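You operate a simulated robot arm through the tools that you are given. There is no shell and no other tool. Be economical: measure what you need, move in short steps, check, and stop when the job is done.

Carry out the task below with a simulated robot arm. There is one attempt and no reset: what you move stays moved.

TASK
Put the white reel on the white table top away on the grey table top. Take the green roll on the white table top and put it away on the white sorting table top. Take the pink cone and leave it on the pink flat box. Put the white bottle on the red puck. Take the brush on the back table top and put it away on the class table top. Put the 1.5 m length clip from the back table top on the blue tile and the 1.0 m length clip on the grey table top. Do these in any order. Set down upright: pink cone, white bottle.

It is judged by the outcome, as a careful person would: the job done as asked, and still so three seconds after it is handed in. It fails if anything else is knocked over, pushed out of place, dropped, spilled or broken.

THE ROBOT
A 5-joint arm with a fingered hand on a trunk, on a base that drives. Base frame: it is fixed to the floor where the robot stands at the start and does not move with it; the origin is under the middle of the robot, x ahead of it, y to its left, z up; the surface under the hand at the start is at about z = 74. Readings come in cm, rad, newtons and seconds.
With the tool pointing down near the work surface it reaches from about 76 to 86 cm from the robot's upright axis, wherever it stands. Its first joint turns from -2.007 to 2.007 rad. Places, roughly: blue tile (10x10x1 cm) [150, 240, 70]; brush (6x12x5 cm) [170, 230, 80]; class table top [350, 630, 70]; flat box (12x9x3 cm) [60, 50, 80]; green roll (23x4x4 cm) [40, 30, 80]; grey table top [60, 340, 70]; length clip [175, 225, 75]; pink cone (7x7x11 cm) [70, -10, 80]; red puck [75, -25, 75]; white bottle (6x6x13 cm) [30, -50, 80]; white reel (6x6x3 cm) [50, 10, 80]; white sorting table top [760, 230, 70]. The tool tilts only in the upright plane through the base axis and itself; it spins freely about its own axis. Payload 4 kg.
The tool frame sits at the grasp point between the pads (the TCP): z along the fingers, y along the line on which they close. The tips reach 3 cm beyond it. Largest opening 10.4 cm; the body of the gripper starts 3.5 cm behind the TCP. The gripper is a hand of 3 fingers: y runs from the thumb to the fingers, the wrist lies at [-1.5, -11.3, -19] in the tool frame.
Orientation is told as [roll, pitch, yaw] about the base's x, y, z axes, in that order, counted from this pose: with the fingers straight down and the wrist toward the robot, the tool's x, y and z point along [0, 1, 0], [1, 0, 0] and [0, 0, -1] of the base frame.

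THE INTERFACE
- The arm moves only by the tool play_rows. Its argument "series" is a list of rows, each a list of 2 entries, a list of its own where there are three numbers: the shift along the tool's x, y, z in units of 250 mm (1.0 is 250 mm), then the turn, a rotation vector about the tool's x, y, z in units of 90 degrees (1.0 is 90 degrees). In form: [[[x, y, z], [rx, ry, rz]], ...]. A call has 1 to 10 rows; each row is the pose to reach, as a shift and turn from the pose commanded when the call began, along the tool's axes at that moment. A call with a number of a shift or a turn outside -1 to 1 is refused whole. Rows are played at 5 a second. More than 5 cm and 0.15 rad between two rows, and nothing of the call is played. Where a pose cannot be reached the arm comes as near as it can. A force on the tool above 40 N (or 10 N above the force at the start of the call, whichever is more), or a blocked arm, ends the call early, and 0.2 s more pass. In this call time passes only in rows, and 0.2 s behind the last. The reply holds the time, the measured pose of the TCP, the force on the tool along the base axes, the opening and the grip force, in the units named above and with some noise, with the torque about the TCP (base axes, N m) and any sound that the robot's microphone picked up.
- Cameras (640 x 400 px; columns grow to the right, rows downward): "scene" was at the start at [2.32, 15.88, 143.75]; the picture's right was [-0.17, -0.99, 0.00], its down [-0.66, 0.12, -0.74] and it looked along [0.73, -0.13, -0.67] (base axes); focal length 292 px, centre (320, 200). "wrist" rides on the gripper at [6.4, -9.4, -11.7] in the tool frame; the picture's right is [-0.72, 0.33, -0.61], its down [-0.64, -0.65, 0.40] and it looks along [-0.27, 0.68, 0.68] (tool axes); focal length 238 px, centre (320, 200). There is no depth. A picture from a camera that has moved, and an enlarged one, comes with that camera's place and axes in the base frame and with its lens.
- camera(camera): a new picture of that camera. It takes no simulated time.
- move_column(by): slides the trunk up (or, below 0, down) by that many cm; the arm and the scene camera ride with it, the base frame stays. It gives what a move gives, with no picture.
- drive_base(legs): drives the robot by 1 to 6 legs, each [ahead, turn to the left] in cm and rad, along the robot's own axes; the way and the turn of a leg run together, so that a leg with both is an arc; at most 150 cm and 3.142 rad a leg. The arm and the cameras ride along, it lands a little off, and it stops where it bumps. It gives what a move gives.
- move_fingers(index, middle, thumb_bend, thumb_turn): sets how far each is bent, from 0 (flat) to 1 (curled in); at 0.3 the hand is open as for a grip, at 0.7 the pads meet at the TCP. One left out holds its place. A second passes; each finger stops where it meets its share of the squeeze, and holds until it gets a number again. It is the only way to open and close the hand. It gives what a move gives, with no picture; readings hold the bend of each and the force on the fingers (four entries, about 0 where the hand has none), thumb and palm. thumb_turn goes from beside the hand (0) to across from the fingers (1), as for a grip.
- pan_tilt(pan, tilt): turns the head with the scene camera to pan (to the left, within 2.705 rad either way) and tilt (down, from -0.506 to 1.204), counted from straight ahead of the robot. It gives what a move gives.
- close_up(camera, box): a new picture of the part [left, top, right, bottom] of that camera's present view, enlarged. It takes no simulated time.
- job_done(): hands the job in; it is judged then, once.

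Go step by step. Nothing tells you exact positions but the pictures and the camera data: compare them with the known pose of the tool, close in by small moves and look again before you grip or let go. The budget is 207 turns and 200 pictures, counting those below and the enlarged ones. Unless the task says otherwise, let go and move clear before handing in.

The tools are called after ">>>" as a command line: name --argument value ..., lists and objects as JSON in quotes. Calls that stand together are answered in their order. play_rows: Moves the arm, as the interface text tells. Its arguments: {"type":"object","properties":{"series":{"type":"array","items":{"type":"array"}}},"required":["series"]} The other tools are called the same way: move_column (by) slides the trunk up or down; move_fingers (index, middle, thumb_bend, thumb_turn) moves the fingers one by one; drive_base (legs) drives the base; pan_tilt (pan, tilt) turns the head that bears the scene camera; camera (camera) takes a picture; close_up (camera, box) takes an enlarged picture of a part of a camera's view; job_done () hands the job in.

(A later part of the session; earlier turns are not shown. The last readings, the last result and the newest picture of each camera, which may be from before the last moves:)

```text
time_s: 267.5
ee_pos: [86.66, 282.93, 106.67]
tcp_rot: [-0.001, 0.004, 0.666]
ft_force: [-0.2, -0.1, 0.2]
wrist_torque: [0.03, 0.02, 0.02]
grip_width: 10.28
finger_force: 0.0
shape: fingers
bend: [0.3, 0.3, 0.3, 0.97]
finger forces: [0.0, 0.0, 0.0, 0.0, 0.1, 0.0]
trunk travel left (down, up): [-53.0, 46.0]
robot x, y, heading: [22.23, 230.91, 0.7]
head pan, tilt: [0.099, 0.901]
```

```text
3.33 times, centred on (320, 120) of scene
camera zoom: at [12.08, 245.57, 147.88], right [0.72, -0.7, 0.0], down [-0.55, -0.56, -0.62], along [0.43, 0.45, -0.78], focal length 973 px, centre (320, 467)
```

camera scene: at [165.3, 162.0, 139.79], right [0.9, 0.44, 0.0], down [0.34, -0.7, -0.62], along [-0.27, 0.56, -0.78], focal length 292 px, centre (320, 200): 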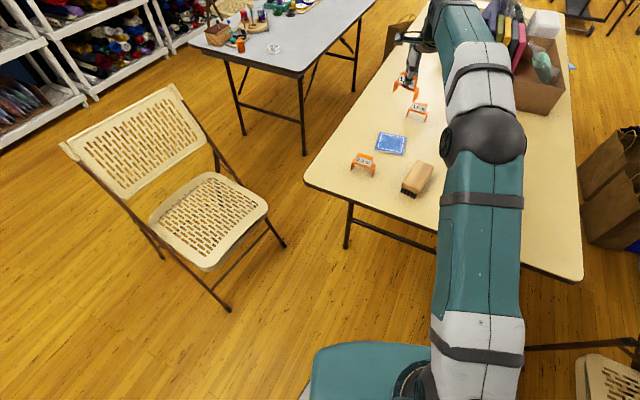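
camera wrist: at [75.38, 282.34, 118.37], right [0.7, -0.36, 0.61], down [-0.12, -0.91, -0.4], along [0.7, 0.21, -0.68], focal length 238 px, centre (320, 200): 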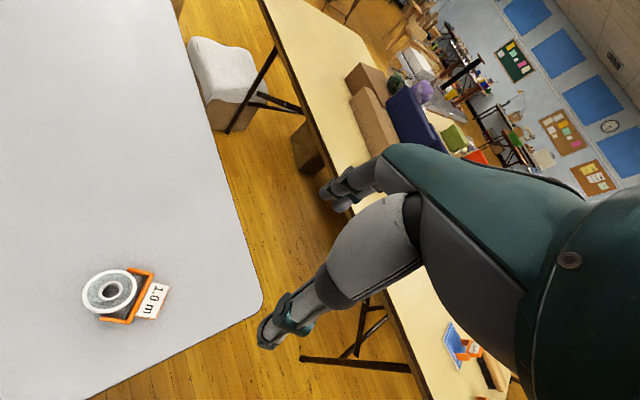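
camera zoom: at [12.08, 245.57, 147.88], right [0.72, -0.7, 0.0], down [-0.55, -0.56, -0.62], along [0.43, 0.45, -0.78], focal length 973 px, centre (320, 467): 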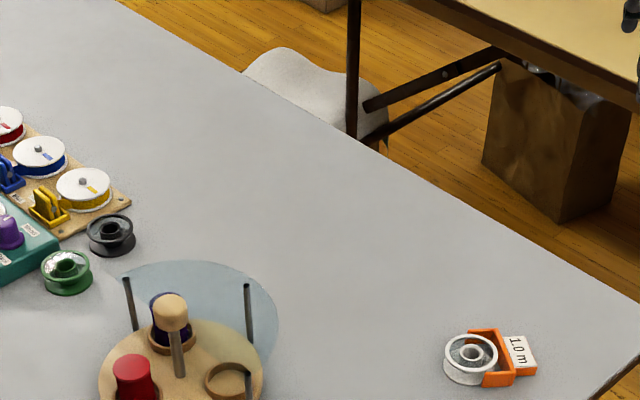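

The 1.0 m clip lies flat on the grey table, tag up, next to the reel, which is acceptable since only cone and bottle need to be upright. Now the brush: drive back to the tan table's south side.

>>> drive_base --legs '[[0, -2.3], [97, 0], [0, 1.6], [128, 0], [0, 1.44], [12, 0]]'

>>> camera --camera "scene"

```text
time_s: 292.3
ee_pos: [170.86, 217.03, 106.51]
tcp_rot: [-0.003, 0.002, 1.309]
ft_force: [-0.3, -0.4, 0.8]
wrist_torque: [0.01, 0.02, 0.01]
grip_width: 10.27
finger_force: 0.0
shape: fingers
bend: [0.3, 0.3, 0.3, 0.97]
finger forces: [0.1, 0.0, 0.0, 0.0, 0.1, 0.1]
trunk travel left (down, up): [-53.0, 46.0]
robot x, y, heading: [150.45, 136.53, 1.345]
head pan, tilt: [0.099, 0.901]
```

```text
75 pictures are left
camera scene: at [133.63, 142.38, 147.88], right [0.99, -0.13, 0.0], down [-0.1, -0.78, -0.62], along [0.08, 0.62, -0.78], focal length 292 px, centre (320, 200)
```

scene: 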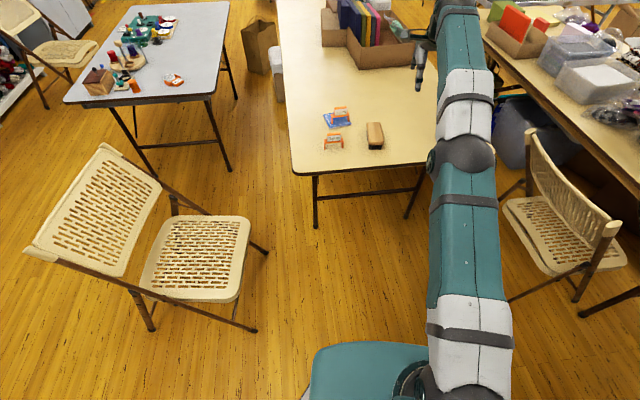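

Close the fist and position it to the west of the brush's south end, still high.

>>> drive_base --legs '[[0, 0.15], [9.5, 0]]'

>>> move_fingers --index 0.7 --middle 0.7 --thumb_bend 0.7

>>> close_up --camera "scene" --box '[300, 60, 460, 180]'

```text
time_s: 294.1
ee_pos: [159.52, 228.82, 106.54]
tcp_rot: [-0.003, 0.002, 1.458]
ft_force: [-1.2, 0.0, 0.1]
wrist_torque: [0.0, -0.04, 0.03]
grip_width: 10.28
finger_force: 0.1
shape: fingers
bend: [0.3, 0.3, 0.3, 0.97]
finger forces: [0.0, 0.0, 0.1, 0.1, 0.0, 0.1]
trunk travel left (down, up): [-53.0, 46.0]
robot x, y, heading: [151.57, 146.26, 1.49]
head pan, tilt: [0.099, 0.901]
```

```text
time_s: 295.1
ee_pos: [159.44, 228.77, 106.68]
tcp_rot: [-0.003, 0.004, 1.458]
ft_force: [-0.4, -0.8, -0.2]
wrist_torque: [0.03, 0.01, 0.01]
grip_width: 0.17
finger_force: 0.1
shape: fingers
bend: [0.7, 0.7, 0.7, 0.97]
finger forces: [0.0, 0.1, 0.0, 0.0, 0.1, 0.0]
trunk travel left (down, up): [-53.0, 46.0]
robot x, y, heading: [151.56, 146.2, 1.497]
head pan, tilt: [0.099, 0.901]
```

```text
3.33 times, centred on (380, 120) of scene
camera zoom: at [133.73, 149.21, 147.89], right [1.0, 0.02, 0.0], down [0.02, -0.78, -0.62], along [-0.01, 0.62, -0.78], focal length 973 px, centre (120, 467)
```

zoom: 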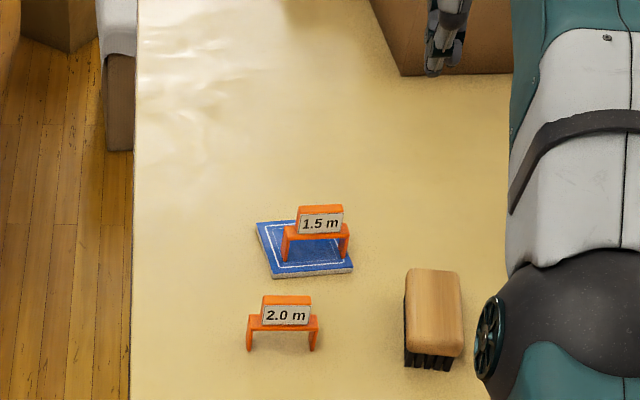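

Brush spans x 163–168, y 221.5–233. Moving the fist to (157.8,223.5) and lowering between clip and brush.

>>> play_rows --series '[[[0.02, -0.11, 0], [0, 0, -0.004]], [[0.042, -0.218, 0], [0, 0, -0.008]]]'

>>> move_column --by -20

>>> close_up --camera "scene" --box '[300, 60, 460, 180]'

>>> camera --camera "wrist"

```text
time_s: 295.7
ee_pos: [157.68, 223.28, 106.61]
tcp_rot: [-0.002, 0.002, 1.472]
ft_force: [-0.4, 0.1, -0.9]
wrist_torque: [0.01, 0.01, 0.01]
grip_width: 0.13
finger_force: 0.1
shape: fingers
bend: [0.7, 0.7, 0.7, 0.97]
finger forces: [0.1, 0.0, 0.1, 0.0, 0.0, 0.0]
trunk travel left (down, up): [-53.0, 46.0]
robot x, y, heading: [151.64, 146.23, 1.491]
head pan, tilt: [0.099, 0.901]
```

```text
time_s: 297.9
ee_pos: [157.7, 223.29, 86.79]
tcp_rot: [0.0, 0.005, 1.47]
ft_force: [-0.2, -0.2, 0.1]
wrist_torque: [0.01, 0.02, 0.0]
grip_width: 0.12
finger_force: 0.1
shape: fingers
bend: [0.7, 0.7, 0.7, 0.97]
finger forces: [0.0, 0.0, 0.1, 0.1, 0.0, 0.1]
trunk travel left (down, up): [-32.9, 66.1]
robot x, y, heading: [151.59, 146.22, 1.493]
head pan, tilt: [0.099, 0.901]
```

```text
3.33 times, centred on (380, 120) of scene
camera zoom: at [133.73, 149.2, 127.89], right [1.0, 0.02, 0.0], down [0.02, -0.78, -0.62], along [-0.01, 0.62, -0.78], focal length 973 px, centre (120, 467)
```

zoom: 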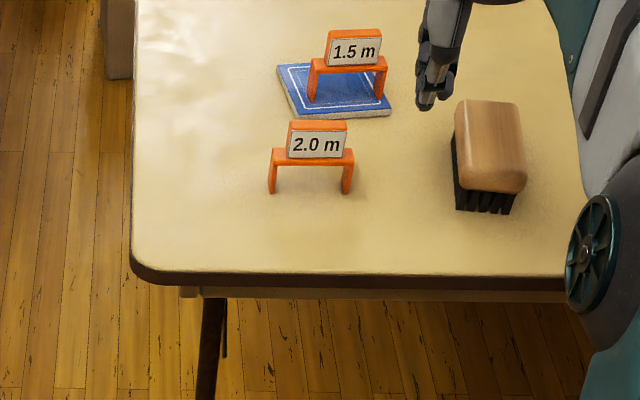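

```text
72 pictures are left
camera wrist: at [150.5, 214.75, 98.38], right [0.75, 0.25, 0.61], down [0.57, -0.71, -0.4], along [0.34, 0.65, -0.68], focal length 238 px, centre (320, 200)
```

wrist: 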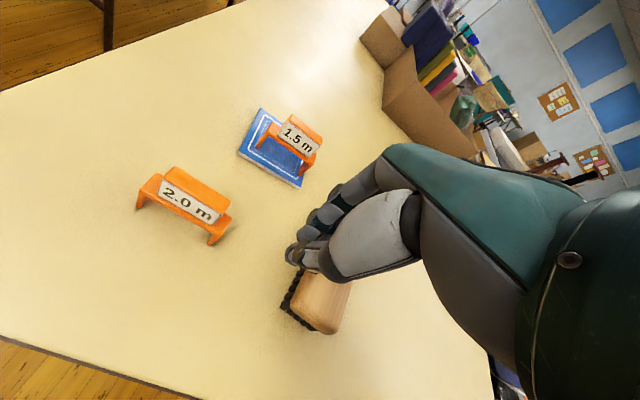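

Lower to table level beside the brush, then sweep its south end eastward.

>>> move_column --by -8.6

>>> play_rows --series '[[[0, -0.048, 0], [0, 0, 0]], [[-0.062, -0.048, 0], [0, 0, 0.0127]], [[-0.124, -0.047, 0], [0, 0, 0.0255]], [[-0.186, -0.05, 0], [0, 0, 0.038]], [[-0.247, -0.052, 0], [0, 0, 0.0509]], [[-0.309, -0.056, 0], [0, 0, 0.0636]], [[-0.371, -0.061, 0], [0, 0, 0.0764]], [[-0.432, -0.068, 0], [0, 0, 0.089]]]'

>>> close_up --camera "scene" --box '[300, 60, 460, 180]'

```text
time_s: 299.1
ee_pos: [157.72, 223.28, 78.08]
tcp_rot: [-0.002, 0.004, 1.471]
ft_force: [0.0, -0.2, 0.7]
wrist_torque: [-0.03, -0.01, 0.0]
grip_width: 0.13
finger_force: 0.1
shape: fingers
bend: [0.7, 0.7, 0.7, 0.97]
finger forces: [0.1, 0.0, 0.0, 0.0, 0.1, 0.0]
trunk travel left (down, up): [-24.3, 74.6]
robot x, y, heading: [151.58, 145.97, 1.49]
head pan, tilt: [0.099, 0.901]
```

```text
time_s: 300.9
ee_pos: [168.3, 220.56, 78.06]
tcp_rot: [-0.01, 0.003, 1.325]
ft_force: [-0.3, -0.8, 1.0]
wrist_torque: [0.02, -0.03, 0.05]
grip_width: 0.11
finger_force: 0.5
shape: fingers
bend: [0.7, 0.7, 0.7, 0.97]
finger forces: [0.0, 0.5, 0.1, 0.0, 0.0, 0.0]
trunk travel left (down, up): [-24.3, 74.6]
robot x, y, heading: [151.82, 146.21, 1.49]
head pan, tilt: [0.099, 0.901]
```

```text
3.33 times, centred on (380, 120) of scene
camera zoom: at [133.72, 149.2, 119.28], right [1.0, 0.02, 0.0], down [0.02, -0.78, -0.62], along [-0.01, 0.62, -0.78], focal length 973 px, centre (120, 467)
```

zoom: 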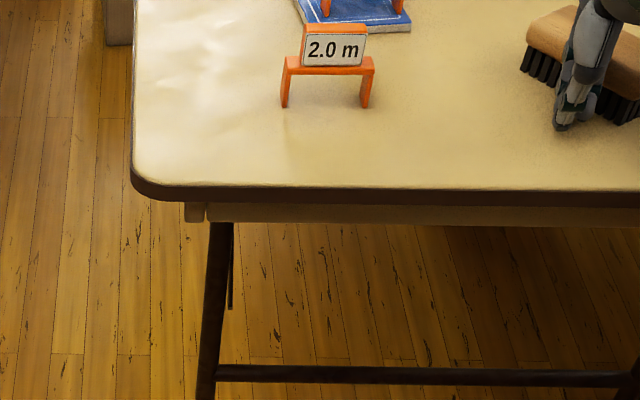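

The brush rotated well. Raising the hand to measure it.

>>> move_column --by 20

>>> move_fingers --index 0.3 --middle 0.3 --thumb_bend 0.3

>>> camera --camera "scene"

>>> camera --camera "wrist"

```text
time_s: 303.1
ee_pos: [168.32, 220.58, 98.11]
tcp_rot: [-0.008, 0.003, 1.326]
ft_force: [0.0, 0.2, 0.9]
wrist_torque: [0.03, -0.03, 0.0]
grip_width: 0.11
finger_force: 0.0
shape: fingers
bend: [0.7, 0.7, 0.7, 0.97]
finger forces: [0.0, 0.0, 0.0, 0.0, 0.1, 0.0]
trunk travel left (down, up): [-44.4, 54.6]
robot x, y, heading: [151.57, 146.03, 1.491]
head pan, tilt: [0.099, 0.901]
```

```text
time_s: 304.1
ee_pos: [168.3, 220.59, 98.03]
tcp_rot: [-0.009, 0.004, 1.326]
ft_force: [-0.4, -0.2, 0.9]
wrist_torque: [0.02, -0.02, -0.02]
grip_width: 10.26
finger_force: 0.0
shape: fingers
bend: [0.3, 0.3, 0.3, 0.97]
finger forces: [0.0, 0.1, 0.1, 0.0, 0.1, 0.0]
trunk travel left (down, up): [-44.4, 54.6]
robot x, y, heading: [151.62, 145.69, 1.49]
head pan, tilt: [0.099, 0.901]
```

```text
70 pictures are left
camera scene: at [133.73, 149.21, 139.29], right [1.0, 0.02, 0.0], down [0.02, -0.78, -0.62], along [-0.01, 0.62, -0.78], focal length 292 px, centre (320, 200)
```

scene: 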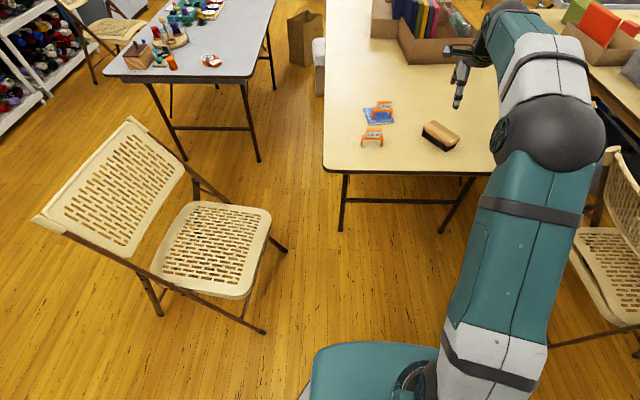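

```text
69 pictures are left
camera wrist: at [159.81, 213.08, 109.78], right [0.77, 0.15, 0.62], down [0.47, -0.79, -0.4], along [0.43, 0.59, -0.68], focal length 238 px, centre (320, 200)
```

wrist: 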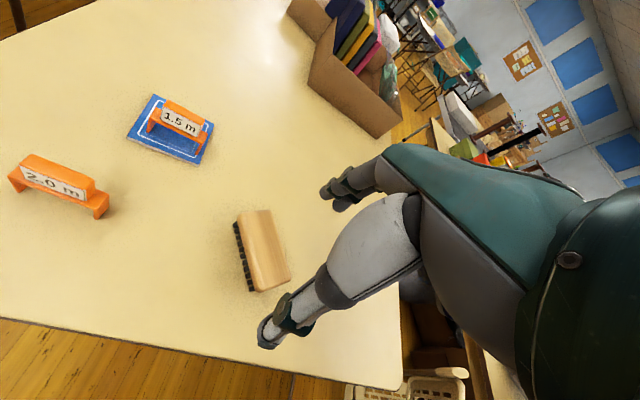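

The brush has rotated about 43°. One more push: its south-east end northward, using an outward push.

>>> play_rows --series '[[[-0.162, -0.055, 0], [0, 0.003, 0.035]], [[-0.324, -0.109, 0], [0, 0.006, 0.0707]]]'

>>> move_fingers --index 0.7 --middle 0.7 --thumb_bend 0.7

>>> move_column --by -14

>>> camera --camera "wrist"

```text
time_s: 304.6
ee_pos: [175.42, 216.15, 98.1]
tcp_rot: [-0.007, 0.002, 1.208]
ft_force: [0.6, 0.4, -0.6]
wrist_torque: [0.01, 0.02, 0.04]
grip_width: 10.28
finger_force: 0.0
shape: fingers
bend: [0.3, 0.3, 0.3, 0.97]
finger forces: [0.1, 0.0, 0.0, 0.1, 0.1, 0.1]
trunk travel left (down, up): [-44.4, 54.6]
robot x, y, heading: [151.67, 146.39, 1.492]
head pan, tilt: [0.099, 0.901]
```

```text
time_s: 305.6
ee_pos: [175.39, 216.07, 98.07]
tcp_rot: [-0.008, 0.003, 1.207]
ft_force: [-0.4, 0.1, 0.3]
wrist_torque: [-0.02, -0.01, -0.01]
grip_width: 0.16
finger_force: 0.1
shape: fingers
bend: [0.7, 0.7, 0.7, 0.97]
finger forces: [0.0, 0.0, 0.1, 0.1, 0.0, 0.1]
trunk travel left (down, up): [-44.4, 54.6]
robot x, y, heading: [151.55, 146.28, 1.495]
head pan, tilt: [0.099, 0.901]
```

```text
time_s: 307.3
ee_pos: [175.41, 216.14, 84.06]
tcp_rot: [-0.009, 0.003, 1.208]
ft_force: [-0.7, -0.3, 0.3]
wrist_torque: [-0.04, 0.03, -0.01]
grip_width: 0.16
finger_force: 0.0
shape: fingers
bend: [0.7, 0.7, 0.7, 0.97]
finger forces: [0.0, 0.0, 0.0, 0.1, 0.0, 0.0]
trunk travel left (down, up): [-30.4, 68.6]
robot x, y, heading: [151.63, 146.34, 1.487]
head pan, tilt: [0.099, 0.901]
```

```text
68 pictures are left
camera wrist: at [166.14, 209.77, 95.8], right [0.78, 0.05, 0.62], down [0.37, -0.84, -0.4], along [0.5, 0.54, -0.68], focal length 238 px, centre (320, 200)
```

wrist: 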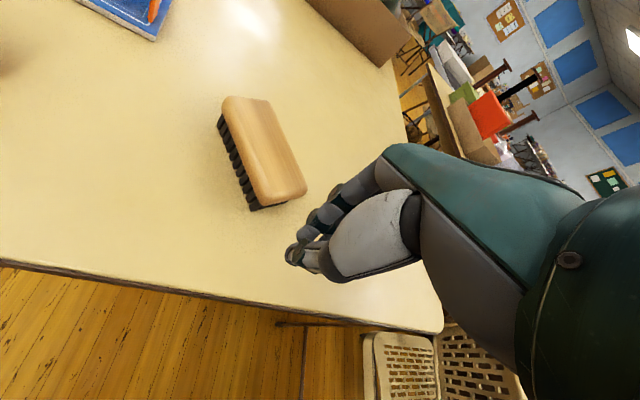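

>>> move_column --by -6

>>> play_rows --series '[[[0, 0.07, 0], [0, 0, 0]], [[0, 0.14, 0], [0, 0, 0]], [[0, 0.21, 0], [0, 0, 0]], [[0, 0.28, 0], [0, 0, 0]], [[0, 0.34, 0], [0, 0, 0]]]'

>>> move_column --by 20

>>> camera --camera "wrist"

```text
time_s: 308.3
ee_pos: [175.47, 216.35, 77.94]
tcp_rot: [-0.01, 0.005, 1.209]
ft_force: [-0.5, -0.4, -0.7]
wrist_torque: [0.03, 0.02, 0.01]
grip_width: 0.14
finger_force: 0.0
shape: fingers
bend: [0.7, 0.7, 0.7, 0.97]
finger forces: [0.1, 0.1, 0.0, 0.0, 0.0, 0.0]
trunk travel left (down, up): [-24.4, 74.6]
robot x, y, heading: [151.18, 146.48, 1.497]
head pan, tilt: [0.099, 0.901]
```

```text
time_s: 309.5
ee_pos: [178.39, 224.12, 78.09]
tcp_rot: [-0.01, 0.001, 1.208]
ft_force: [0.5, -0.3, -0.4]
wrist_torque: [-0.03, 0.02, -0.03]
grip_width: 0.13
finger_force: 0.1
shape: fingers
bend: [0.7, 0.7, 0.7, 0.97]
finger forces: [0.0, 0.0, 0.0, 0.1, 0.0, 0.1]
trunk travel left (down, up): [-24.4, 74.6]
robot x, y, heading: [151.78, 146.32, 1.492]
head pan, tilt: [0.099, 0.901]
```

```text
time_s: 311.7
ee_pos: [178.42, 224.03, 97.94]
tcp_rot: [-0.007, 0.004, 1.211]
ft_force: [0.2, 0.2, 0.0]
wrist_torque: [-0.01, 0.0, 0.02]
grip_width: 0.1
finger_force: 0.0
shape: fingers
bend: [0.7, 0.7, 0.7, 0.97]
finger forces: [0.0, 0.1, 0.0, 0.0, 0.1, 0.0]
trunk travel left (down, up): [-44.4, 54.6]
robot x, y, heading: [151.3, 146.3, 1.492]
head pan, tilt: [0.099, 0.901]
```

```text
67 pictures are left
camera wrist: at [169.15, 217.64, 109.7], right [0.78, 0.05, 0.62], down [0.37, -0.84, -0.4], along [0.5, 0.54, -0.68], focal length 238 px, centre (320, 200)
```

wrist: 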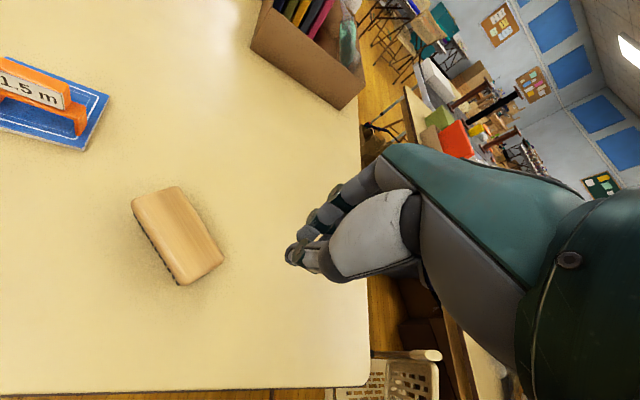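

About 10° more gained, so another push a little more to the west on that end.

>>> play_rows --series '[[[0.057, -0.182, 0], [0, 0.002, -0.014]], [[0.115, -0.364, 0], [0, 0.004, -0.0287]]]'

>>> move_column --by -20

>>> play_rows --series '[[[0, 0.08, 0], [0, 0, 0]], [[0, 0.16, 0], [0, 0, 0]], [[-0.01, 0.24, 0], [0, 0, 0.002]], [[-0.03, 0.31, 0], [0, 0, 0.006]], [[-0.05, 0.38, 0], [0, 0, 0.01]]]'

>>> move_column --by 20

>>> camera --camera "wrist"

```text
time_s: 312.3
ee_pos: [172.25, 216.46, 98.22]
tcp_rot: [-0.006, 0.0, 1.251]
ft_force: [0.2, 0.5, 0.6]
wrist_torque: [0.01, 0.01, 0.0]
grip_width: 0.1
finger_force: 0.1
shape: fingers
bend: [0.7, 0.7, 0.7, 0.97]
finger forces: [0.0, 0.1, 0.1, 0.0, 0.1, 0.0]
trunk travel left (down, up): [-44.4, 54.6]
robot x, y, heading: [151.88, 146.07, 1.489]
head pan, tilt: [0.099, 0.901]
```

```text
time_s: 314.5
ee_pos: [172.28, 216.63, 77.93]
tcp_rot: [-0.006, 0.005, 1.25]
ft_force: [0.8, -0.1, 0.5]
wrist_torque: [0.01, -0.04, -0.04]
grip_width: 0.11
finger_force: 0.0
shape: fingers
bend: [0.7, 0.7, 0.7, 0.97]
finger forces: [0.0, 0.1, 0.1, 0.0, 0.0, 0.0]
trunk travel left (down, up): [-24.4, 74.6]
robot x, y, heading: [151.44, 146.32, 1.494]
head pan, tilt: [0.099, 0.901]
```

```text
time_s: 315.7
ee_pos: [176.52, 225.15, 77.76]
tcp_rot: [-0.007, 0.005, 1.235]
ft_force: [-0.4, -0.2, 0.3]
wrist_torque: [0.0, -0.01, 0.01]
grip_width: 0.09
finger_force: 0.0
shape: fingers
bend: [0.7, 0.7, 0.7, 0.97]
finger forces: [0.0, 0.0, 0.0, 0.0, 0.1, 0.0]
trunk travel left (down, up): [-24.4, 74.6]
robot x, y, heading: [151.28, 146.04, 1.488]
head pan, tilt: [0.099, 0.901]
```

```text
time_s: 317.8
ee_pos: [176.51, 225.0, 97.8]
tcp_rot: [-0.007, 0.004, 1.237]
ft_force: [0.5, -0.1, -0.3]
wrist_torque: [-0.03, 0.0, 0.02]
grip_width: 0.12
finger_force: 0.2
shape: fingers
bend: [0.7, 0.7, 0.7, 0.97]
finger forces: [0.0, 0.1, 0.1, 0.1, 0.0, 0.0]
trunk travel left (down, up): [-44.4, 54.6]
robot x, y, heading: [151.77, 146.48, 1.491]
head pan, tilt: [0.099, 0.901]
```

```text
66 pictures are left
camera wrist: at [167.4, 218.44, 109.5], right [0.78, 0.07, 0.62], down [0.39, -0.83, -0.4], along [0.48, 0.55, -0.68], focal length 238 px, centre (320, 200)
```

wrist: 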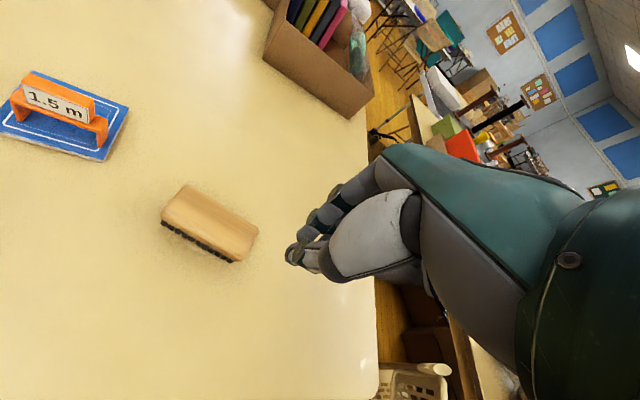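

The brush now lies nearly along x at (172.6,232.2), square to me. Advance 8 cm and open the hand.

>>> drive_base --legs '[[8, 0]]'

>>> move_fingers --index 0.3 --middle 0.3 --thumb_bend 0.3

>>> play_rows --series '[[[0.08, -0.045, 0], [0, 0.002, -0.017]], [[0.16, -0.089, 0], [0, 0.004, -0.034]]]'

>>> camera --camera "wrist"

>>> close_up --camera "scene" --box '[340, 50, 500, 170]'

```text
time_s: 318.9
ee_pos: [177.1, 232.92, 97.83]
tcp_rot: [-0.008, 0.004, 1.236]
ft_force: [-0.5, -0.5, -0.1]
wrist_torque: [0.01, -0.02, 0.01]
grip_width: 0.13
finger_force: 0.0
shape: fingers
bend: [0.7, 0.7, 0.7, 0.97]
finger forces: [0.0, 0.0, 0.1, 0.1, 0.0, 0.0]
trunk travel left (down, up): [-44.4, 54.6]
robot x, y, heading: [152.51, 154.12, 1.49]
head pan, tilt: [0.099, 0.901]
```

```text
time_s: 319.9
ee_pos: [177.19, 232.84, 97.8]
tcp_rot: [-0.007, 0.004, 1.236]
ft_force: [-1.0, 0.2, 0.2]
wrist_torque: [-0.02, 0.02, 0.02]
grip_width: 10.28
finger_force: 0.0
shape: fingers
bend: [0.3, 0.3, 0.3, 0.97]
finger forces: [0.0, 0.1, 0.0, 0.0, 0.1, 0.0]
trunk travel left (down, up): [-44.4, 54.6]
robot x, y, heading: [151.86, 154.33, 1.491]
head pan, tilt: [0.099, 0.901]
```

```text
time_s: 320.5
ee_pos: [172.28, 232.18, 97.84]
tcp_rot: [-0.004, 0.005, 1.286]
ft_force: [0.3, 0.6, -0.2]
wrist_torque: [0.01, -0.02, -0.01]
grip_width: 10.29
finger_force: 0.0
shape: fingers
bend: [0.3, 0.3, 0.3, 0.97]
finger forces: [0.0, 0.0, 0.1, 0.0, 0.0, 0.1]
trunk travel left (down, up): [-44.4, 54.6]
robot x, y, heading: [152.07, 154.02, 1.493]
head pan, tilt: [0.099, 0.901]
```

```text
65 pictures are left
camera wrist: at [163.61, 224.9, 109.51], right [0.78, 0.11, 0.61], down [0.43, -0.81, -0.4], along [0.45, 0.58, -0.68], focal length 238 px, centre (320, 200)
```

wrist: 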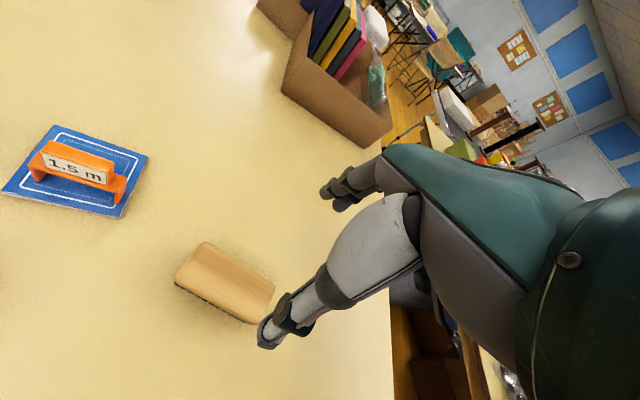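

```text
3.33 times, centred on (420, 110) of scene
camera zoom: at [134.3, 156.94, 139.28], right [1.0, 0.02, 0.0], down [0.02, -0.78, -0.62], along [-0.01, 0.62, -0.78], focal length 973 px, centre (-13, 500)
```

zoom: 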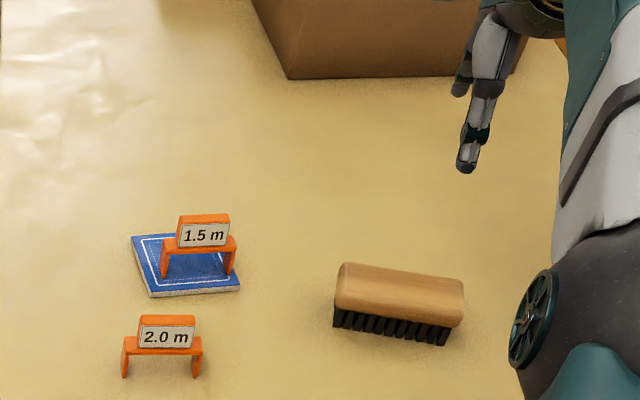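

Brush centre agrees in both cameras with the tool position. Lower and grip.

>>> move_column --by -19.6

>>> move_fingers --index 0.7 --middle 0.7 --thumb_bend 0.7

>>> move_column --by 3

>>> close_up --camera "wrist" --box '[160, 160, 400, 360]'

```text
time_s: 322.6
ee_pos: [172.51, 232.06, 78.09]
tcp_rot: [-0.004, 0.003, 1.287]
ft_force: [0.1, -0.3, -0.9]
wrist_torque: [0.0, 0.0, 0.0]
grip_width: 10.28
finger_force: 0.1
shape: fingers
bend: [0.3, 0.3, 0.3, 0.97]
finger forces: [0.0, 0.1, 0.0, 0.0, 0.0, 0.1]
trunk travel left (down, up): [-24.8, 74.2]
robot x, y, heading: [152.08, 153.73, 1.494]
head pan, tilt: [0.099, 0.901]
```

```text
time_s: 323.6
ee_pos: [172.33, 232.01, 78.17]
tcp_rot: [-0.004, 0.003, 1.287]
ft_force: [0.7, 1.9, 1.6]
wrist_torque: [0.1, -0.14, 0.05]
grip_width: 4.92
finger_force: 25.7
shape: fingers
bend: [0.55, 0.59, 0.53, 0.96]
finger forces: [14.4, 11.9, 0.1, 0.1, 24.3, 0.1]
trunk travel left (down, up): [-24.8, 74.2]
robot x, y, heading: [152.11, 154.24, 1.495]
head pan, tilt: [0.099, 0.901]
```

```text
time_s: 324.4
ee_pos: [172.32, 232.03, 81.13]
tcp_rot: [-0.003, 0.003, 1.287]
ft_force: [-0.3, 0.4, -2.1]
wrist_torque: [-0.02, 0.01, 0.04]
grip_width: 4.9
finger_force: 24.8
shape: fingers
bend: [0.55, 0.59, 0.53, 0.95]
finger forces: [14.5, 10.9, 0.0, 0.0, 24.5, 0.1]
trunk travel left (down, up): [-27.7, 71.2]
robot x, y, heading: [151.99, 153.85, 1.496]
head pan, tilt: [0.099, 0.901]
```

```text
2.00 times, centred on (280, 260) of wrist
camera zoom: at [163.68, 224.96, 92.85], right [0.78, 0.11, 0.61], down [0.43, -0.81, -0.4], along [0.45, 0.58, -0.68], focal length 477 px, centre (400, 80)
```

zoom: 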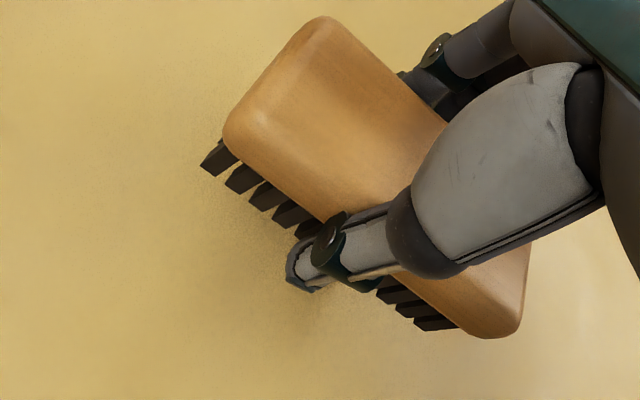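

Brush is held at 25 N. The class table must be reached by the eastern corridor. I'll raise, retract the arm and look along the route first.

>>> move_column --by 30

>>> play_rows --series '[[[0, -0.16, 0], [0, 0, 0]], [[0, -0.32, 0], [0, 0, 0]], [[0, -0.48, 0], [0, 0, 0]], [[0, -0.64, 0], [0, 0, 0]], [[0, -0.8, 0], [0, 0, 0]], [[0, -0.96, 0], [0, 0, 0.01]]]'

>>> drive_base --legs '[[-40, 0], [0, -1.49]]'

>>> pan_tilt --pan -0.2 --tilt 0.35

>>> camera --camera "scene"

```text
time_s: 327.4
ee_pos: [172.36, 232.11, 111.09]
tcp_rot: [-0.003, 0.005, 1.285]
ft_force: [-0.6, 0.3, -1.7]
wrist_torque: [-0.03, -0.02, 0.02]
grip_width: 4.92
finger_force: 24.9
shape: fingers
bend: [0.55, 0.59, 0.53, 0.95]
finger forces: [14.6, 10.9, 0.0, 0.0, 24.5, 0.0]
trunk travel left (down, up): [-57.8, 41.2]
robot x, y, heading: [152.32, 153.95, 1.495]
head pan, tilt: [0.099, 0.901]
```

```text
time_s: 328.8
ee_pos: [165.57, 208.96, 111.55]
tcp_rot: [0.002, 0.005, 1.275]
ft_force: [0.1, -1.3, -1.1]
wrist_torque: [0.0, 0.0, -0.02]
grip_width: 4.89
finger_force: 24.8
shape: fingers
bend: [0.55, 0.59, 0.53, 0.95]
finger forces: [14.5, 10.7, 0.0, 0.1, 24.3, 0.0]
trunk travel left (down, up): [-57.8, 41.2]
robot x, y, heading: [152.26, 154.18, 1.492]
head pan, tilt: [0.099, 0.901]
```

```text
time_s: 335.0
ee_pos: [204.97, 103.14, 111.34]
tcp_rot: [0.003, 0.004, -0.234]
ft_force: [0.2, 0.3, -1.5]
wrist_torque: [-0.01, 0.01, 0.03]
grip_width: 4.85
finger_force: 24.1
shape: fingers
bend: [0.55, 0.6, 0.53, 0.95]
finger forces: [13.9, 10.3, 0.0, 0.0, 23.3, 0.0]
trunk travel left (down, up): [-57.8, 41.2]
robot x, y, heading: [149.16, 113.14, -0.017]
head pan, tilt: [0.099, 0.901]
```

```text
time_s: 336.0
ee_pos: [204.93, 103.33, 111.4]
tcp_rot: [0.004, 0.004, -0.232]
ft_force: [0.5, -0.1, -2.0]
wrist_torque: [0.04, -0.04, 0.01]
grip_width: 4.88
finger_force: 23.1
shape: fingers
bend: [0.55, 0.6, 0.53, 0.95]
finger forces: [13.9, 10.3, 0.0, 0.0, 23.4, 0.1]
trunk travel left (down, up): [-57.8, 41.2]
robot x, y, heading: [149.1, 113.09, -0.015]
head pan, tilt: [-0.201, 0.351]
```

```text
62 pictures are left
camera scene: at [152.57, 128.78, 157.43], right [-0.22, -0.98, 0.0], down [-0.34, 0.07, -0.94], along [0.92, -0.2, -0.34], focal length 292 px, centre (320, 200)
```

scene: 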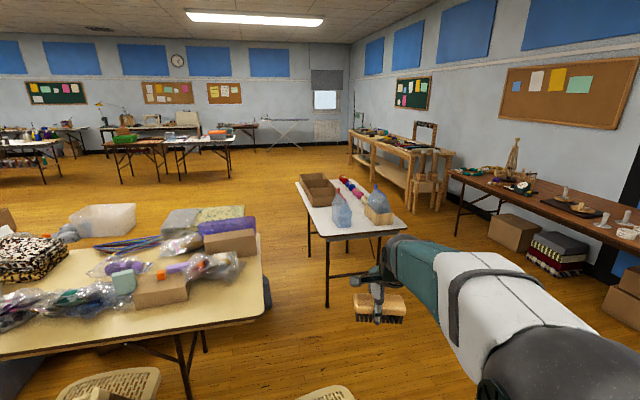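

The corridor south of the small table (y≈−12) is clear. Driving south, then east.

>>> drive_base --legs '[[0, -1.666], [126, 0], [0, 1.68], [145, 0], [145, 0]]'

>>> camera --camera "scene"

```text
time_s: 348.1
ee_pos: [147.96, -65.44, 111.26]
tcp_rot: [0.004, 0.017, -1.361]
ft_force: [-7.8, 26.5, 4.7]
wrist_torque: [-0.49, -0.08, -0.34]
grip_width: 4.93
finger_force: 42.9
shape: fingers
bend: [0.58, 0.67, 0.53, 0.93]
finger forces: [12.6, 44.7, 0.1, 0.0, 28.6, 0.0]
trunk travel left (down, up): [-57.8, 41.2]
robot x, y, heading: [133.38, -11.56, -1.141]
head pan, tilt: [-0.201, 0.351]
stopped in leg 3: the force on the tool passed its limit at 48 N (the readings are from after the stop); the commanded pose is now the measured one
```

```text
61 pictures are left
camera scene: at [148.68, -7.27, 157.45], right [-0.97, -0.23, 0.0], down [-0.08, 0.33, -0.94], along [0.21, -0.92, -0.34], focal length 292 px, centre (320, 200)
```

scene: 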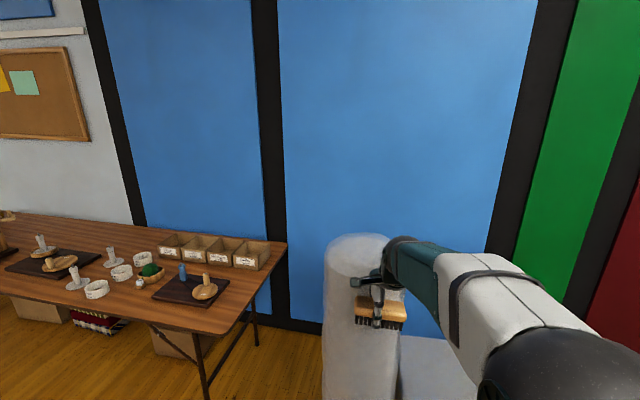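

The brush bumped the tall padded roll by the wall while turning. I'll back away the way I came and check it.

>>> drive_base --legs '[[0, -0.12], [-45, 0]]'

>>> camera --camera "scene"

>>> camera --camera "wrist"

```text
time_s: 351.4
ee_pos: [128.4, -24.41, 111.09]
tcp_rot: [0.003, 0.017, -1.47]
ft_force: [0.4, -0.2, -1.2]
wrist_torque: [-0.01, -0.02, 0.0]
grip_width: 4.88
finger_force: 23.7
shape: fingers
bend: [0.56, 0.62, 0.53, 0.95]
finger forces: [14.8, 8.9, 0.0, 0.0, 23.1, 0.0]
trunk travel left (down, up): [-57.8, 41.2]
robot x, y, heading: [119.53, 31.17, -1.253]
head pan, tilt: [-0.201, 0.351]
```

```text
60 pictures are left
camera scene: at [135.23, 33.18, 157.44], right [-0.99, -0.12, 0.0], down [-0.04, 0.34, -0.94], along [0.11, -0.93, -0.34], focal length 292 px, centre (320, 200)
```

scene: 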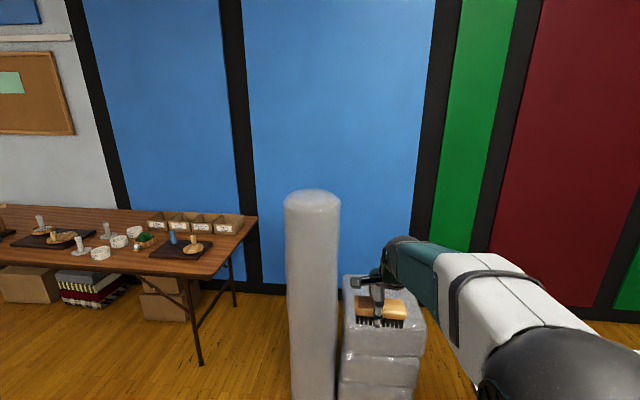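

```text
59 pictures are left
camera wrist: at [133.72, -14.58, 123.0], right [-0.68, -0.41, 0.6], down [-0.7, 0.59, -0.4], along [-0.2, -0.69, -0.69], focal length 238 px, centre (320, 200)
```

wrist: 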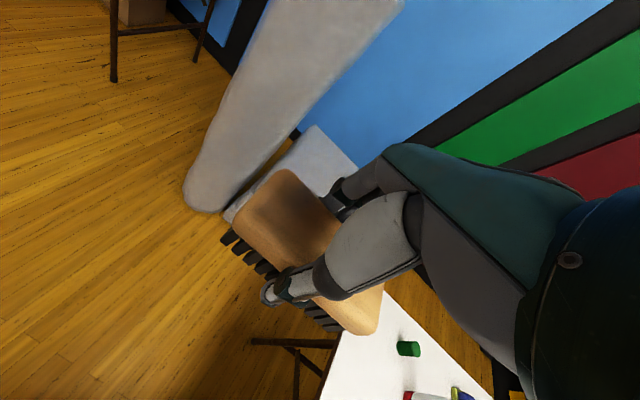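

The padded roll is still standing in place and the brush is secure. Going on with a safer turn and line along y≈−6.

>>> drive_base --legs '[[0, 0.994], [145, 0], [0, 0.259], [145, 0], [100, 0]]'

>>> pan_tilt --pan 1.3 --tilt 0.3

>>> camera --camera "scene"

```text
time_s: 373.5
ee_pos: [556.82, -19.1, 111.01]
tcp_rot: [0.005, 0.02, -0.226]
ft_force: [-0.1, -0.7, -1.4]
wrist_torque: [0.01, 0.0, -0.01]
grip_width: 4.84
finger_force: 22.5
shape: fingers
bend: [0.56, 0.62, 0.53, 0.95]
finger forces: [14.1, 8.8, 0.1, 0.0, 22.4, 0.1]
trunk travel left (down, up): [-57.8, 41.2]
robot x, y, heading: [501.42, -8.92, -0.01]
head pan, tilt: [-0.201, 0.351]
```

```text
time_s: 375.1
ee_pos: [556.83, -19.14, 111.06]
tcp_rot: [0.003, 0.016, -0.225]
ft_force: [0.0, -0.6, -1.1]
wrist_torque: [-0.02, 0.0, 0.0]
grip_width: 4.86
finger_force: 23.0
shape: fingers
bend: [0.56, 0.62, 0.53, 0.95]
finger forces: [14.2, 8.9, 0.0, 0.0, 22.3, 0.0]
trunk travel left (down, up): [-57.8, 41.2]
robot x, y, heading: [501.01, -9.21, -0.007]
head pan, tilt: [1.3, 0.3]
```

```text
58 pictures are left
camera scene: at [498.11, 16.92, 157.91], right [0.96, -0.28, 0.0], down [-0.08, -0.28, -0.96], along [0.26, 0.92, -0.3], focal length 292 px, centre (320, 200)
```

scene: 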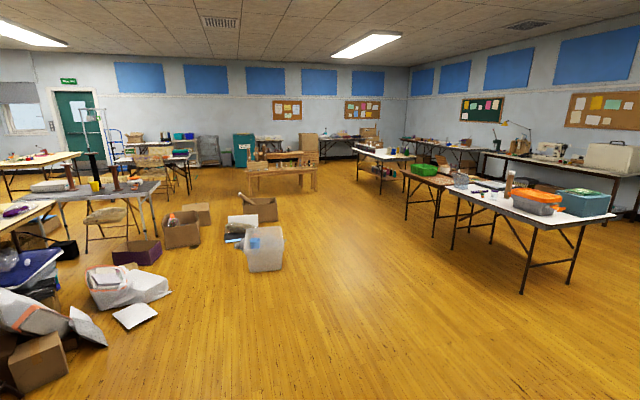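

Good overview: the class table is far left, the sorting table right. Zooming in on the class table area.

>>> close_up --camera "scene" --box '[60, 110, 340, 290]'

```text
2.22 times, centred on (200, 200) of scene
camera zoom: at [498.11, 16.92, 157.91], right [0.96, -0.28, 0.0], down [-0.08, -0.28, -0.96], along [0.26, 0.92, -0.3], focal length 649 px, centre (587, 200)
```

zoom: 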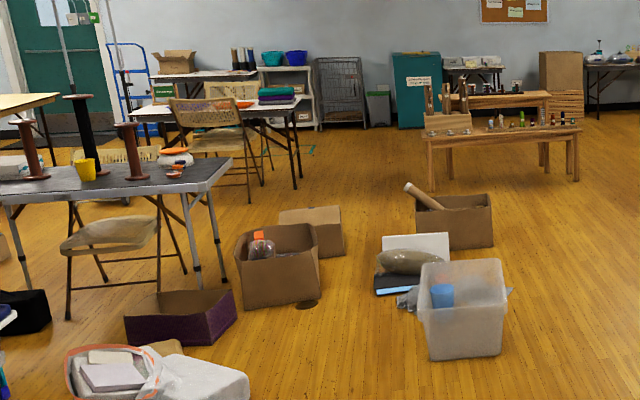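

Driving north through the clear lane at x≈605.

>>> drive_base --legs '[[0, 0.978], [150, 0], [43, 0], [0, 0.63], [150, 0], [150, 0]]'

>>> pan_tilt --pan 0.9 --tilt 0.45

>>> camera --camera "scene"

```text
time_s: 403.1
ee_pos: [627.61, 505.45, 111.03]
tcp_rot: [0.003, 0.017, 1.339]
ft_force: [0.5, -0.3, -0.9]
wrist_torque: [0.01, 0.0, 0.01]
grip_width: 4.83
finger_force: 22.1
shape: fingers
bend: [0.56, 0.62, 0.53, 0.95]
finger forces: [13.6, 8.7, 0.0, 0.0, 21.9, 0.0]
trunk travel left (down, up): [-57.8, 41.2]
robot x, y, heading: [617.88, 449.79, 1.557]
head pan, tilt: [1.3, 0.3]
```

```text
time_s: 404.0
ee_pos: [627.61, 505.37, 111.16]
tcp_rot: [0.004, 0.017, 1.339]
ft_force: [0.4, 0.1, 0.2]
wrist_torque: [0.02, 0.01, -0.02]
grip_width: 4.83
finger_force: 22.2
shape: fingers
bend: [0.56, 0.62, 0.53, 0.95]
finger forces: [13.6, 8.6, 0.0, 0.1, 21.8, 0.0]
trunk travel left (down, up): [-57.8, 41.2]
robot x, y, heading: [617.94, 450.02, 1.563]
head pan, tilt: [0.901, 0.45]
```

```text
56 pictures are left
camera scene: at [593.29, 449.92, 156.52], right [0.63, 0.78, 0.0], down [0.34, -0.27, -0.9], along [-0.7, 0.57, -0.43], focal length 292 px, centre (320, 200)
```

scene: 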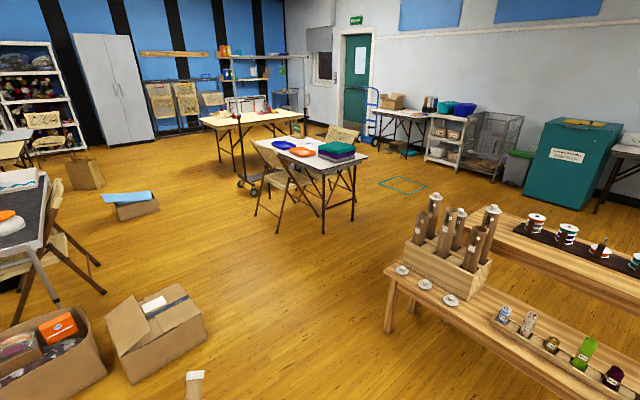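

The class table spans about x 290–430, y 585–655, with free space near its south-east corner. Moving around to (440,520).

>>> drive_base --legs '[[0, 0.482], [61.7, 0], [0, 1.0], [148, 0], [0, -0.88]]'

>>> pan_tilt --pan -0.1 --tilt 0.7

>>> camera --camera "scene"

```text
time_s: 420.6
ee_pos: [419.74, 572.24, 111.08]
tcp_rot: [0.004, 0.018, 1.922]
ft_force: [-0.5, -0.6, -1.2]
wrist_torque: [0.02, -0.02, -0.01]
grip_width: 4.76
finger_force: 21.7
shape: fingers
bend: [0.57, 0.62, 0.53, 0.95]
finger forces: [12.8, 8.6, 0.1, 0.0, 21.0, 0.0]
trunk travel left (down, up): [-57.8, 41.2]
robot x, y, heading: [442.03, 520.33, 2.136]
head pan, tilt: [0.901, 0.45]
```

```text
time_s: 421.9
ee_pos: [419.64, 572.21, 111.01]
tcp_rot: [0.001, 0.019, 1.919]
ft_force: [-0.6, -0.8, -0.9]
wrist_torque: [0.02, -0.04, -0.03]
grip_width: 4.76
finger_force: 21.1
shape: fingers
bend: [0.57, 0.62, 0.53, 0.95]
finger forces: [12.8, 8.6, 0.1, 0.0, 21.0, 0.0]
trunk travel left (down, up): [-57.8, 41.2]
robot x, y, heading: [442.02, 520.4, 2.142]
head pan, tilt: [-0.099, 0.7]
```

```text
55 pictures are left
camera scene: at [426.74, 513.69, 154.3], right [0.89, 0.45, 0.0], down [0.29, -0.57, -0.77], along [-0.35, 0.68, -0.64], focal length 292 px, centre (320, 200)
```

scene: 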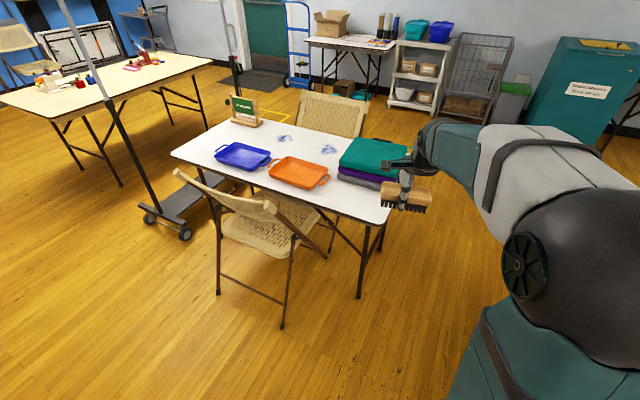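

Free strip near the table's south-east corner, around (401.5,607.3). Advance 14 cm.

>>> drive_base --legs '[[14, 0]]'

```text
time_s: 423.2
ee_pos: [412.06, 584.14, 110.96]
tcp_rot: [0.002, 0.02, 1.92]
ft_force: [0.2, 0.3, -1.2]
wrist_torque: [0.0, 0.0, 0.0]
grip_width: 4.76
finger_force: 21.5
shape: fingers
bend: [0.57, 0.62, 0.53, 0.95]
finger forces: [13.0, 8.7, 0.0, 0.0, 21.0, 0.0]
trunk travel left (down, up): [-57.8, 41.2]
robot x, y, heading: [434.45, 532.01, 2.14]
head pan, tilt: [-0.099, 0.7]
```

>>> play_rows --series '[[[0.013, 0.165, 0], [-0.002, 0, -0.004]], [[0.027, 0.33, 0], [-0.004, 0, -0.008]], [[0.04, 0.495, 0], [-0.006, 0, -0.013]], [[0.053, 0.66, 0], [-0.008, 0, -0.017]], [[0.067, 0.825, 0], [-0.01, 0, -0.021]], [[0.08, 0.99, 0], [-0.0115, 0, -0.0255]]]'

>>> camera --camera "wrist"

>>> close_up --camera "scene" --box '[260, 90, 440, 250]'

```text
time_s: 424.6
ee_pos: [401.74, 606.77, 110.36]
tcp_rot: [-0.003, 0.003, 1.954]
ft_force: [0.2, 0.0, -1.0]
wrist_torque: [0.01, 0.0, 0.04]
grip_width: 4.73
finger_force: 21.2
shape: fingers
bend: [0.57, 0.62, 0.53, 0.95]
finger forces: [12.7, 8.7, 0.1, 0.1, 20.9, 0.1]
trunk travel left (down, up): [-57.8, 41.2]
robot x, y, heading: [434.06, 532.48, 2.141]
head pan, tilt: [-0.099, 0.7]
```

```text
54 pictures are left
camera wrist: at [399.37, 595.67, 122.08], right [0.54, 0.57, 0.61], down [0.84, -0.37, -0.4], along [0.0, 0.73, -0.68], focal length 238 px, centre (320, 200)
```

wrist: 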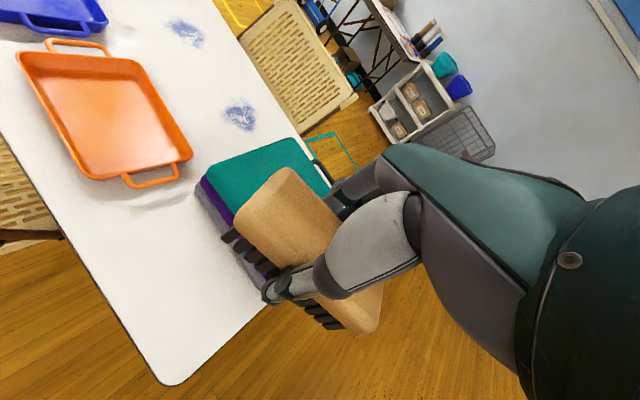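

```text
2.50 times, centred on (350, 170) of scene
camera zoom: at [419.15, 525.64, 154.3], right [0.89, 0.45, 0.0], down [0.29, -0.58, -0.76], along [-0.35, 0.68, -0.65], focal length 730 px, centre (245, 275)
```

zoom: 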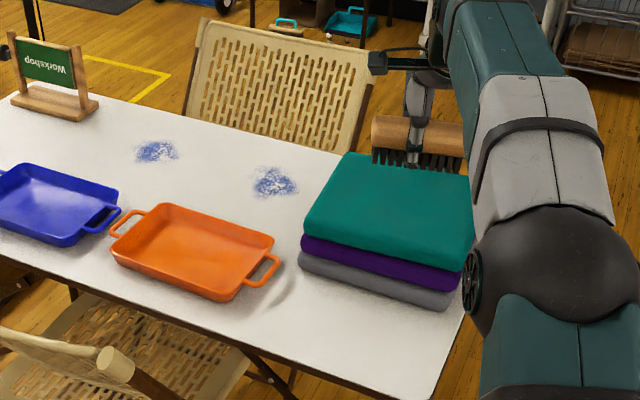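

The spot below is well centred in the free strip. Shift 1.5 cm left and lower.

>>> play_rows --series '[[[0.06, 0, 0], [0, 0, -0.0115]]]'

>>> move_column --by -27

>>> camera --camera "wrist"

```text
time_s: 425.0
ee_pos: [400.49, 606.05, 110.63]
tcp_rot: [-0.001, -0.002, 1.972]
ft_force: [-0.1, -0.1, -0.4]
wrist_torque: [-0.02, 0.01, 0.0]
grip_width: 4.75
finger_force: 21.5
shape: fingers
bend: [0.57, 0.62, 0.53, 0.95]
finger forces: [12.6, 8.8, 0.1, 0.0, 21.0, 0.1]
trunk travel left (down, up): [-57.8, 41.2]
robot x, y, heading: [434.45, 532.41, 2.14]
head pan, tilt: [-0.099, 0.7]
```

```text
time_s: 427.8
ee_pos: [400.51, 606.1, 83.66]
tcp_rot: [-0.001, -0.001, 1.972]
ft_force: [0.4, -0.8, -1.3]
wrist_torque: [-0.04, 0.01, -0.01]
grip_width: 4.75
finger_force: 21.2
shape: fingers
bend: [0.57, 0.62, 0.53, 0.95]
finger forces: [12.6, 8.8, 0.0, 0.0, 20.9, 0.1]
trunk travel left (down, up): [-30.8, 68.2]
robot x, y, heading: [434.6, 532.17, 2.142]
head pan, tilt: [-0.099, 0.7]
```

```text
52 pictures are left
camera wrist: at [398.3, 594.9, 95.31], right [0.53, 0.58, 0.61], down [0.85, -0.35, -0.4], along [-0.02, 0.73, -0.68], focal length 238 px, centre (320, 200)
```

wrist: 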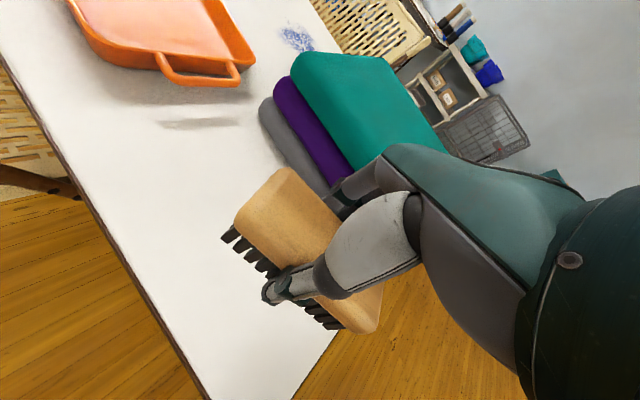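

Pull back 3 cm from the cloth stack, then lower.

>>> play_rows --series '[[[0, -0.12, 0], [0, 0, 0]]]'

>>> move_column --by -3.5

>>> camera --camera "wrist"

```text
time_s: 428.2
ee_pos: [401.72, 603.23, 83.36]
tcp_rot: [-0.004, 0.002, 1.973]
ft_force: [0.2, 0.4, -1.0]
wrist_torque: [-0.02, -0.01, 0.02]
grip_width: 4.73
finger_force: 21.0
shape: fingers
bend: [0.57, 0.62, 0.53, 0.95]
finger forces: [12.6, 8.8, 0.1, 0.1, 20.8, 0.0]
trunk travel left (down, up): [-30.8, 68.2]
robot x, y, heading: [434.26, 532.44, 2.136]
head pan, tilt: [-0.099, 0.7]
```

```text
time_s: 429.0
ee_pos: [401.76, 603.18, 80.0]
tcp_rot: [-0.003, -0.001, 1.973]
ft_force: [1.1, 0.1, -0.9]
wrist_torque: [0.01, 0.01, 0.01]
grip_width: 4.72
finger_force: 21.0
shape: fingers
bend: [0.57, 0.62, 0.53, 0.95]
finger forces: [12.5, 8.8, 0.0, 0.1, 20.7, 0.1]
trunk travel left (down, up): [-27.2, 71.8]
robot x, y, heading: [433.86, 532.18, 2.135]
head pan, tilt: [-0.099, 0.7]
```

```text
51 pictures are left
camera wrist: at [399.62, 592.08, 91.68], right [0.53, 0.58, 0.62], down [0.85, -0.35, -0.4], along [-0.02, 0.74, -0.68], focal length 238 px, centre (320, 200)
```

wrist: 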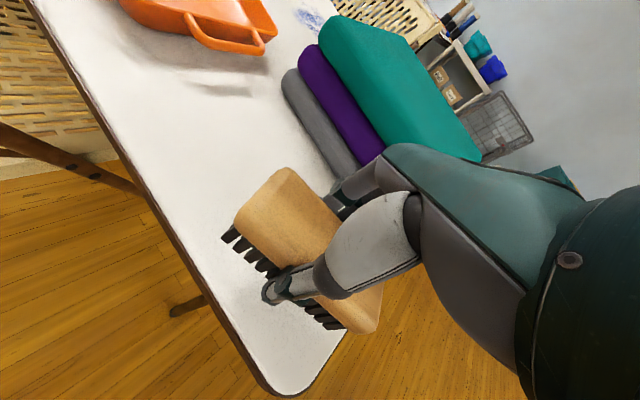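

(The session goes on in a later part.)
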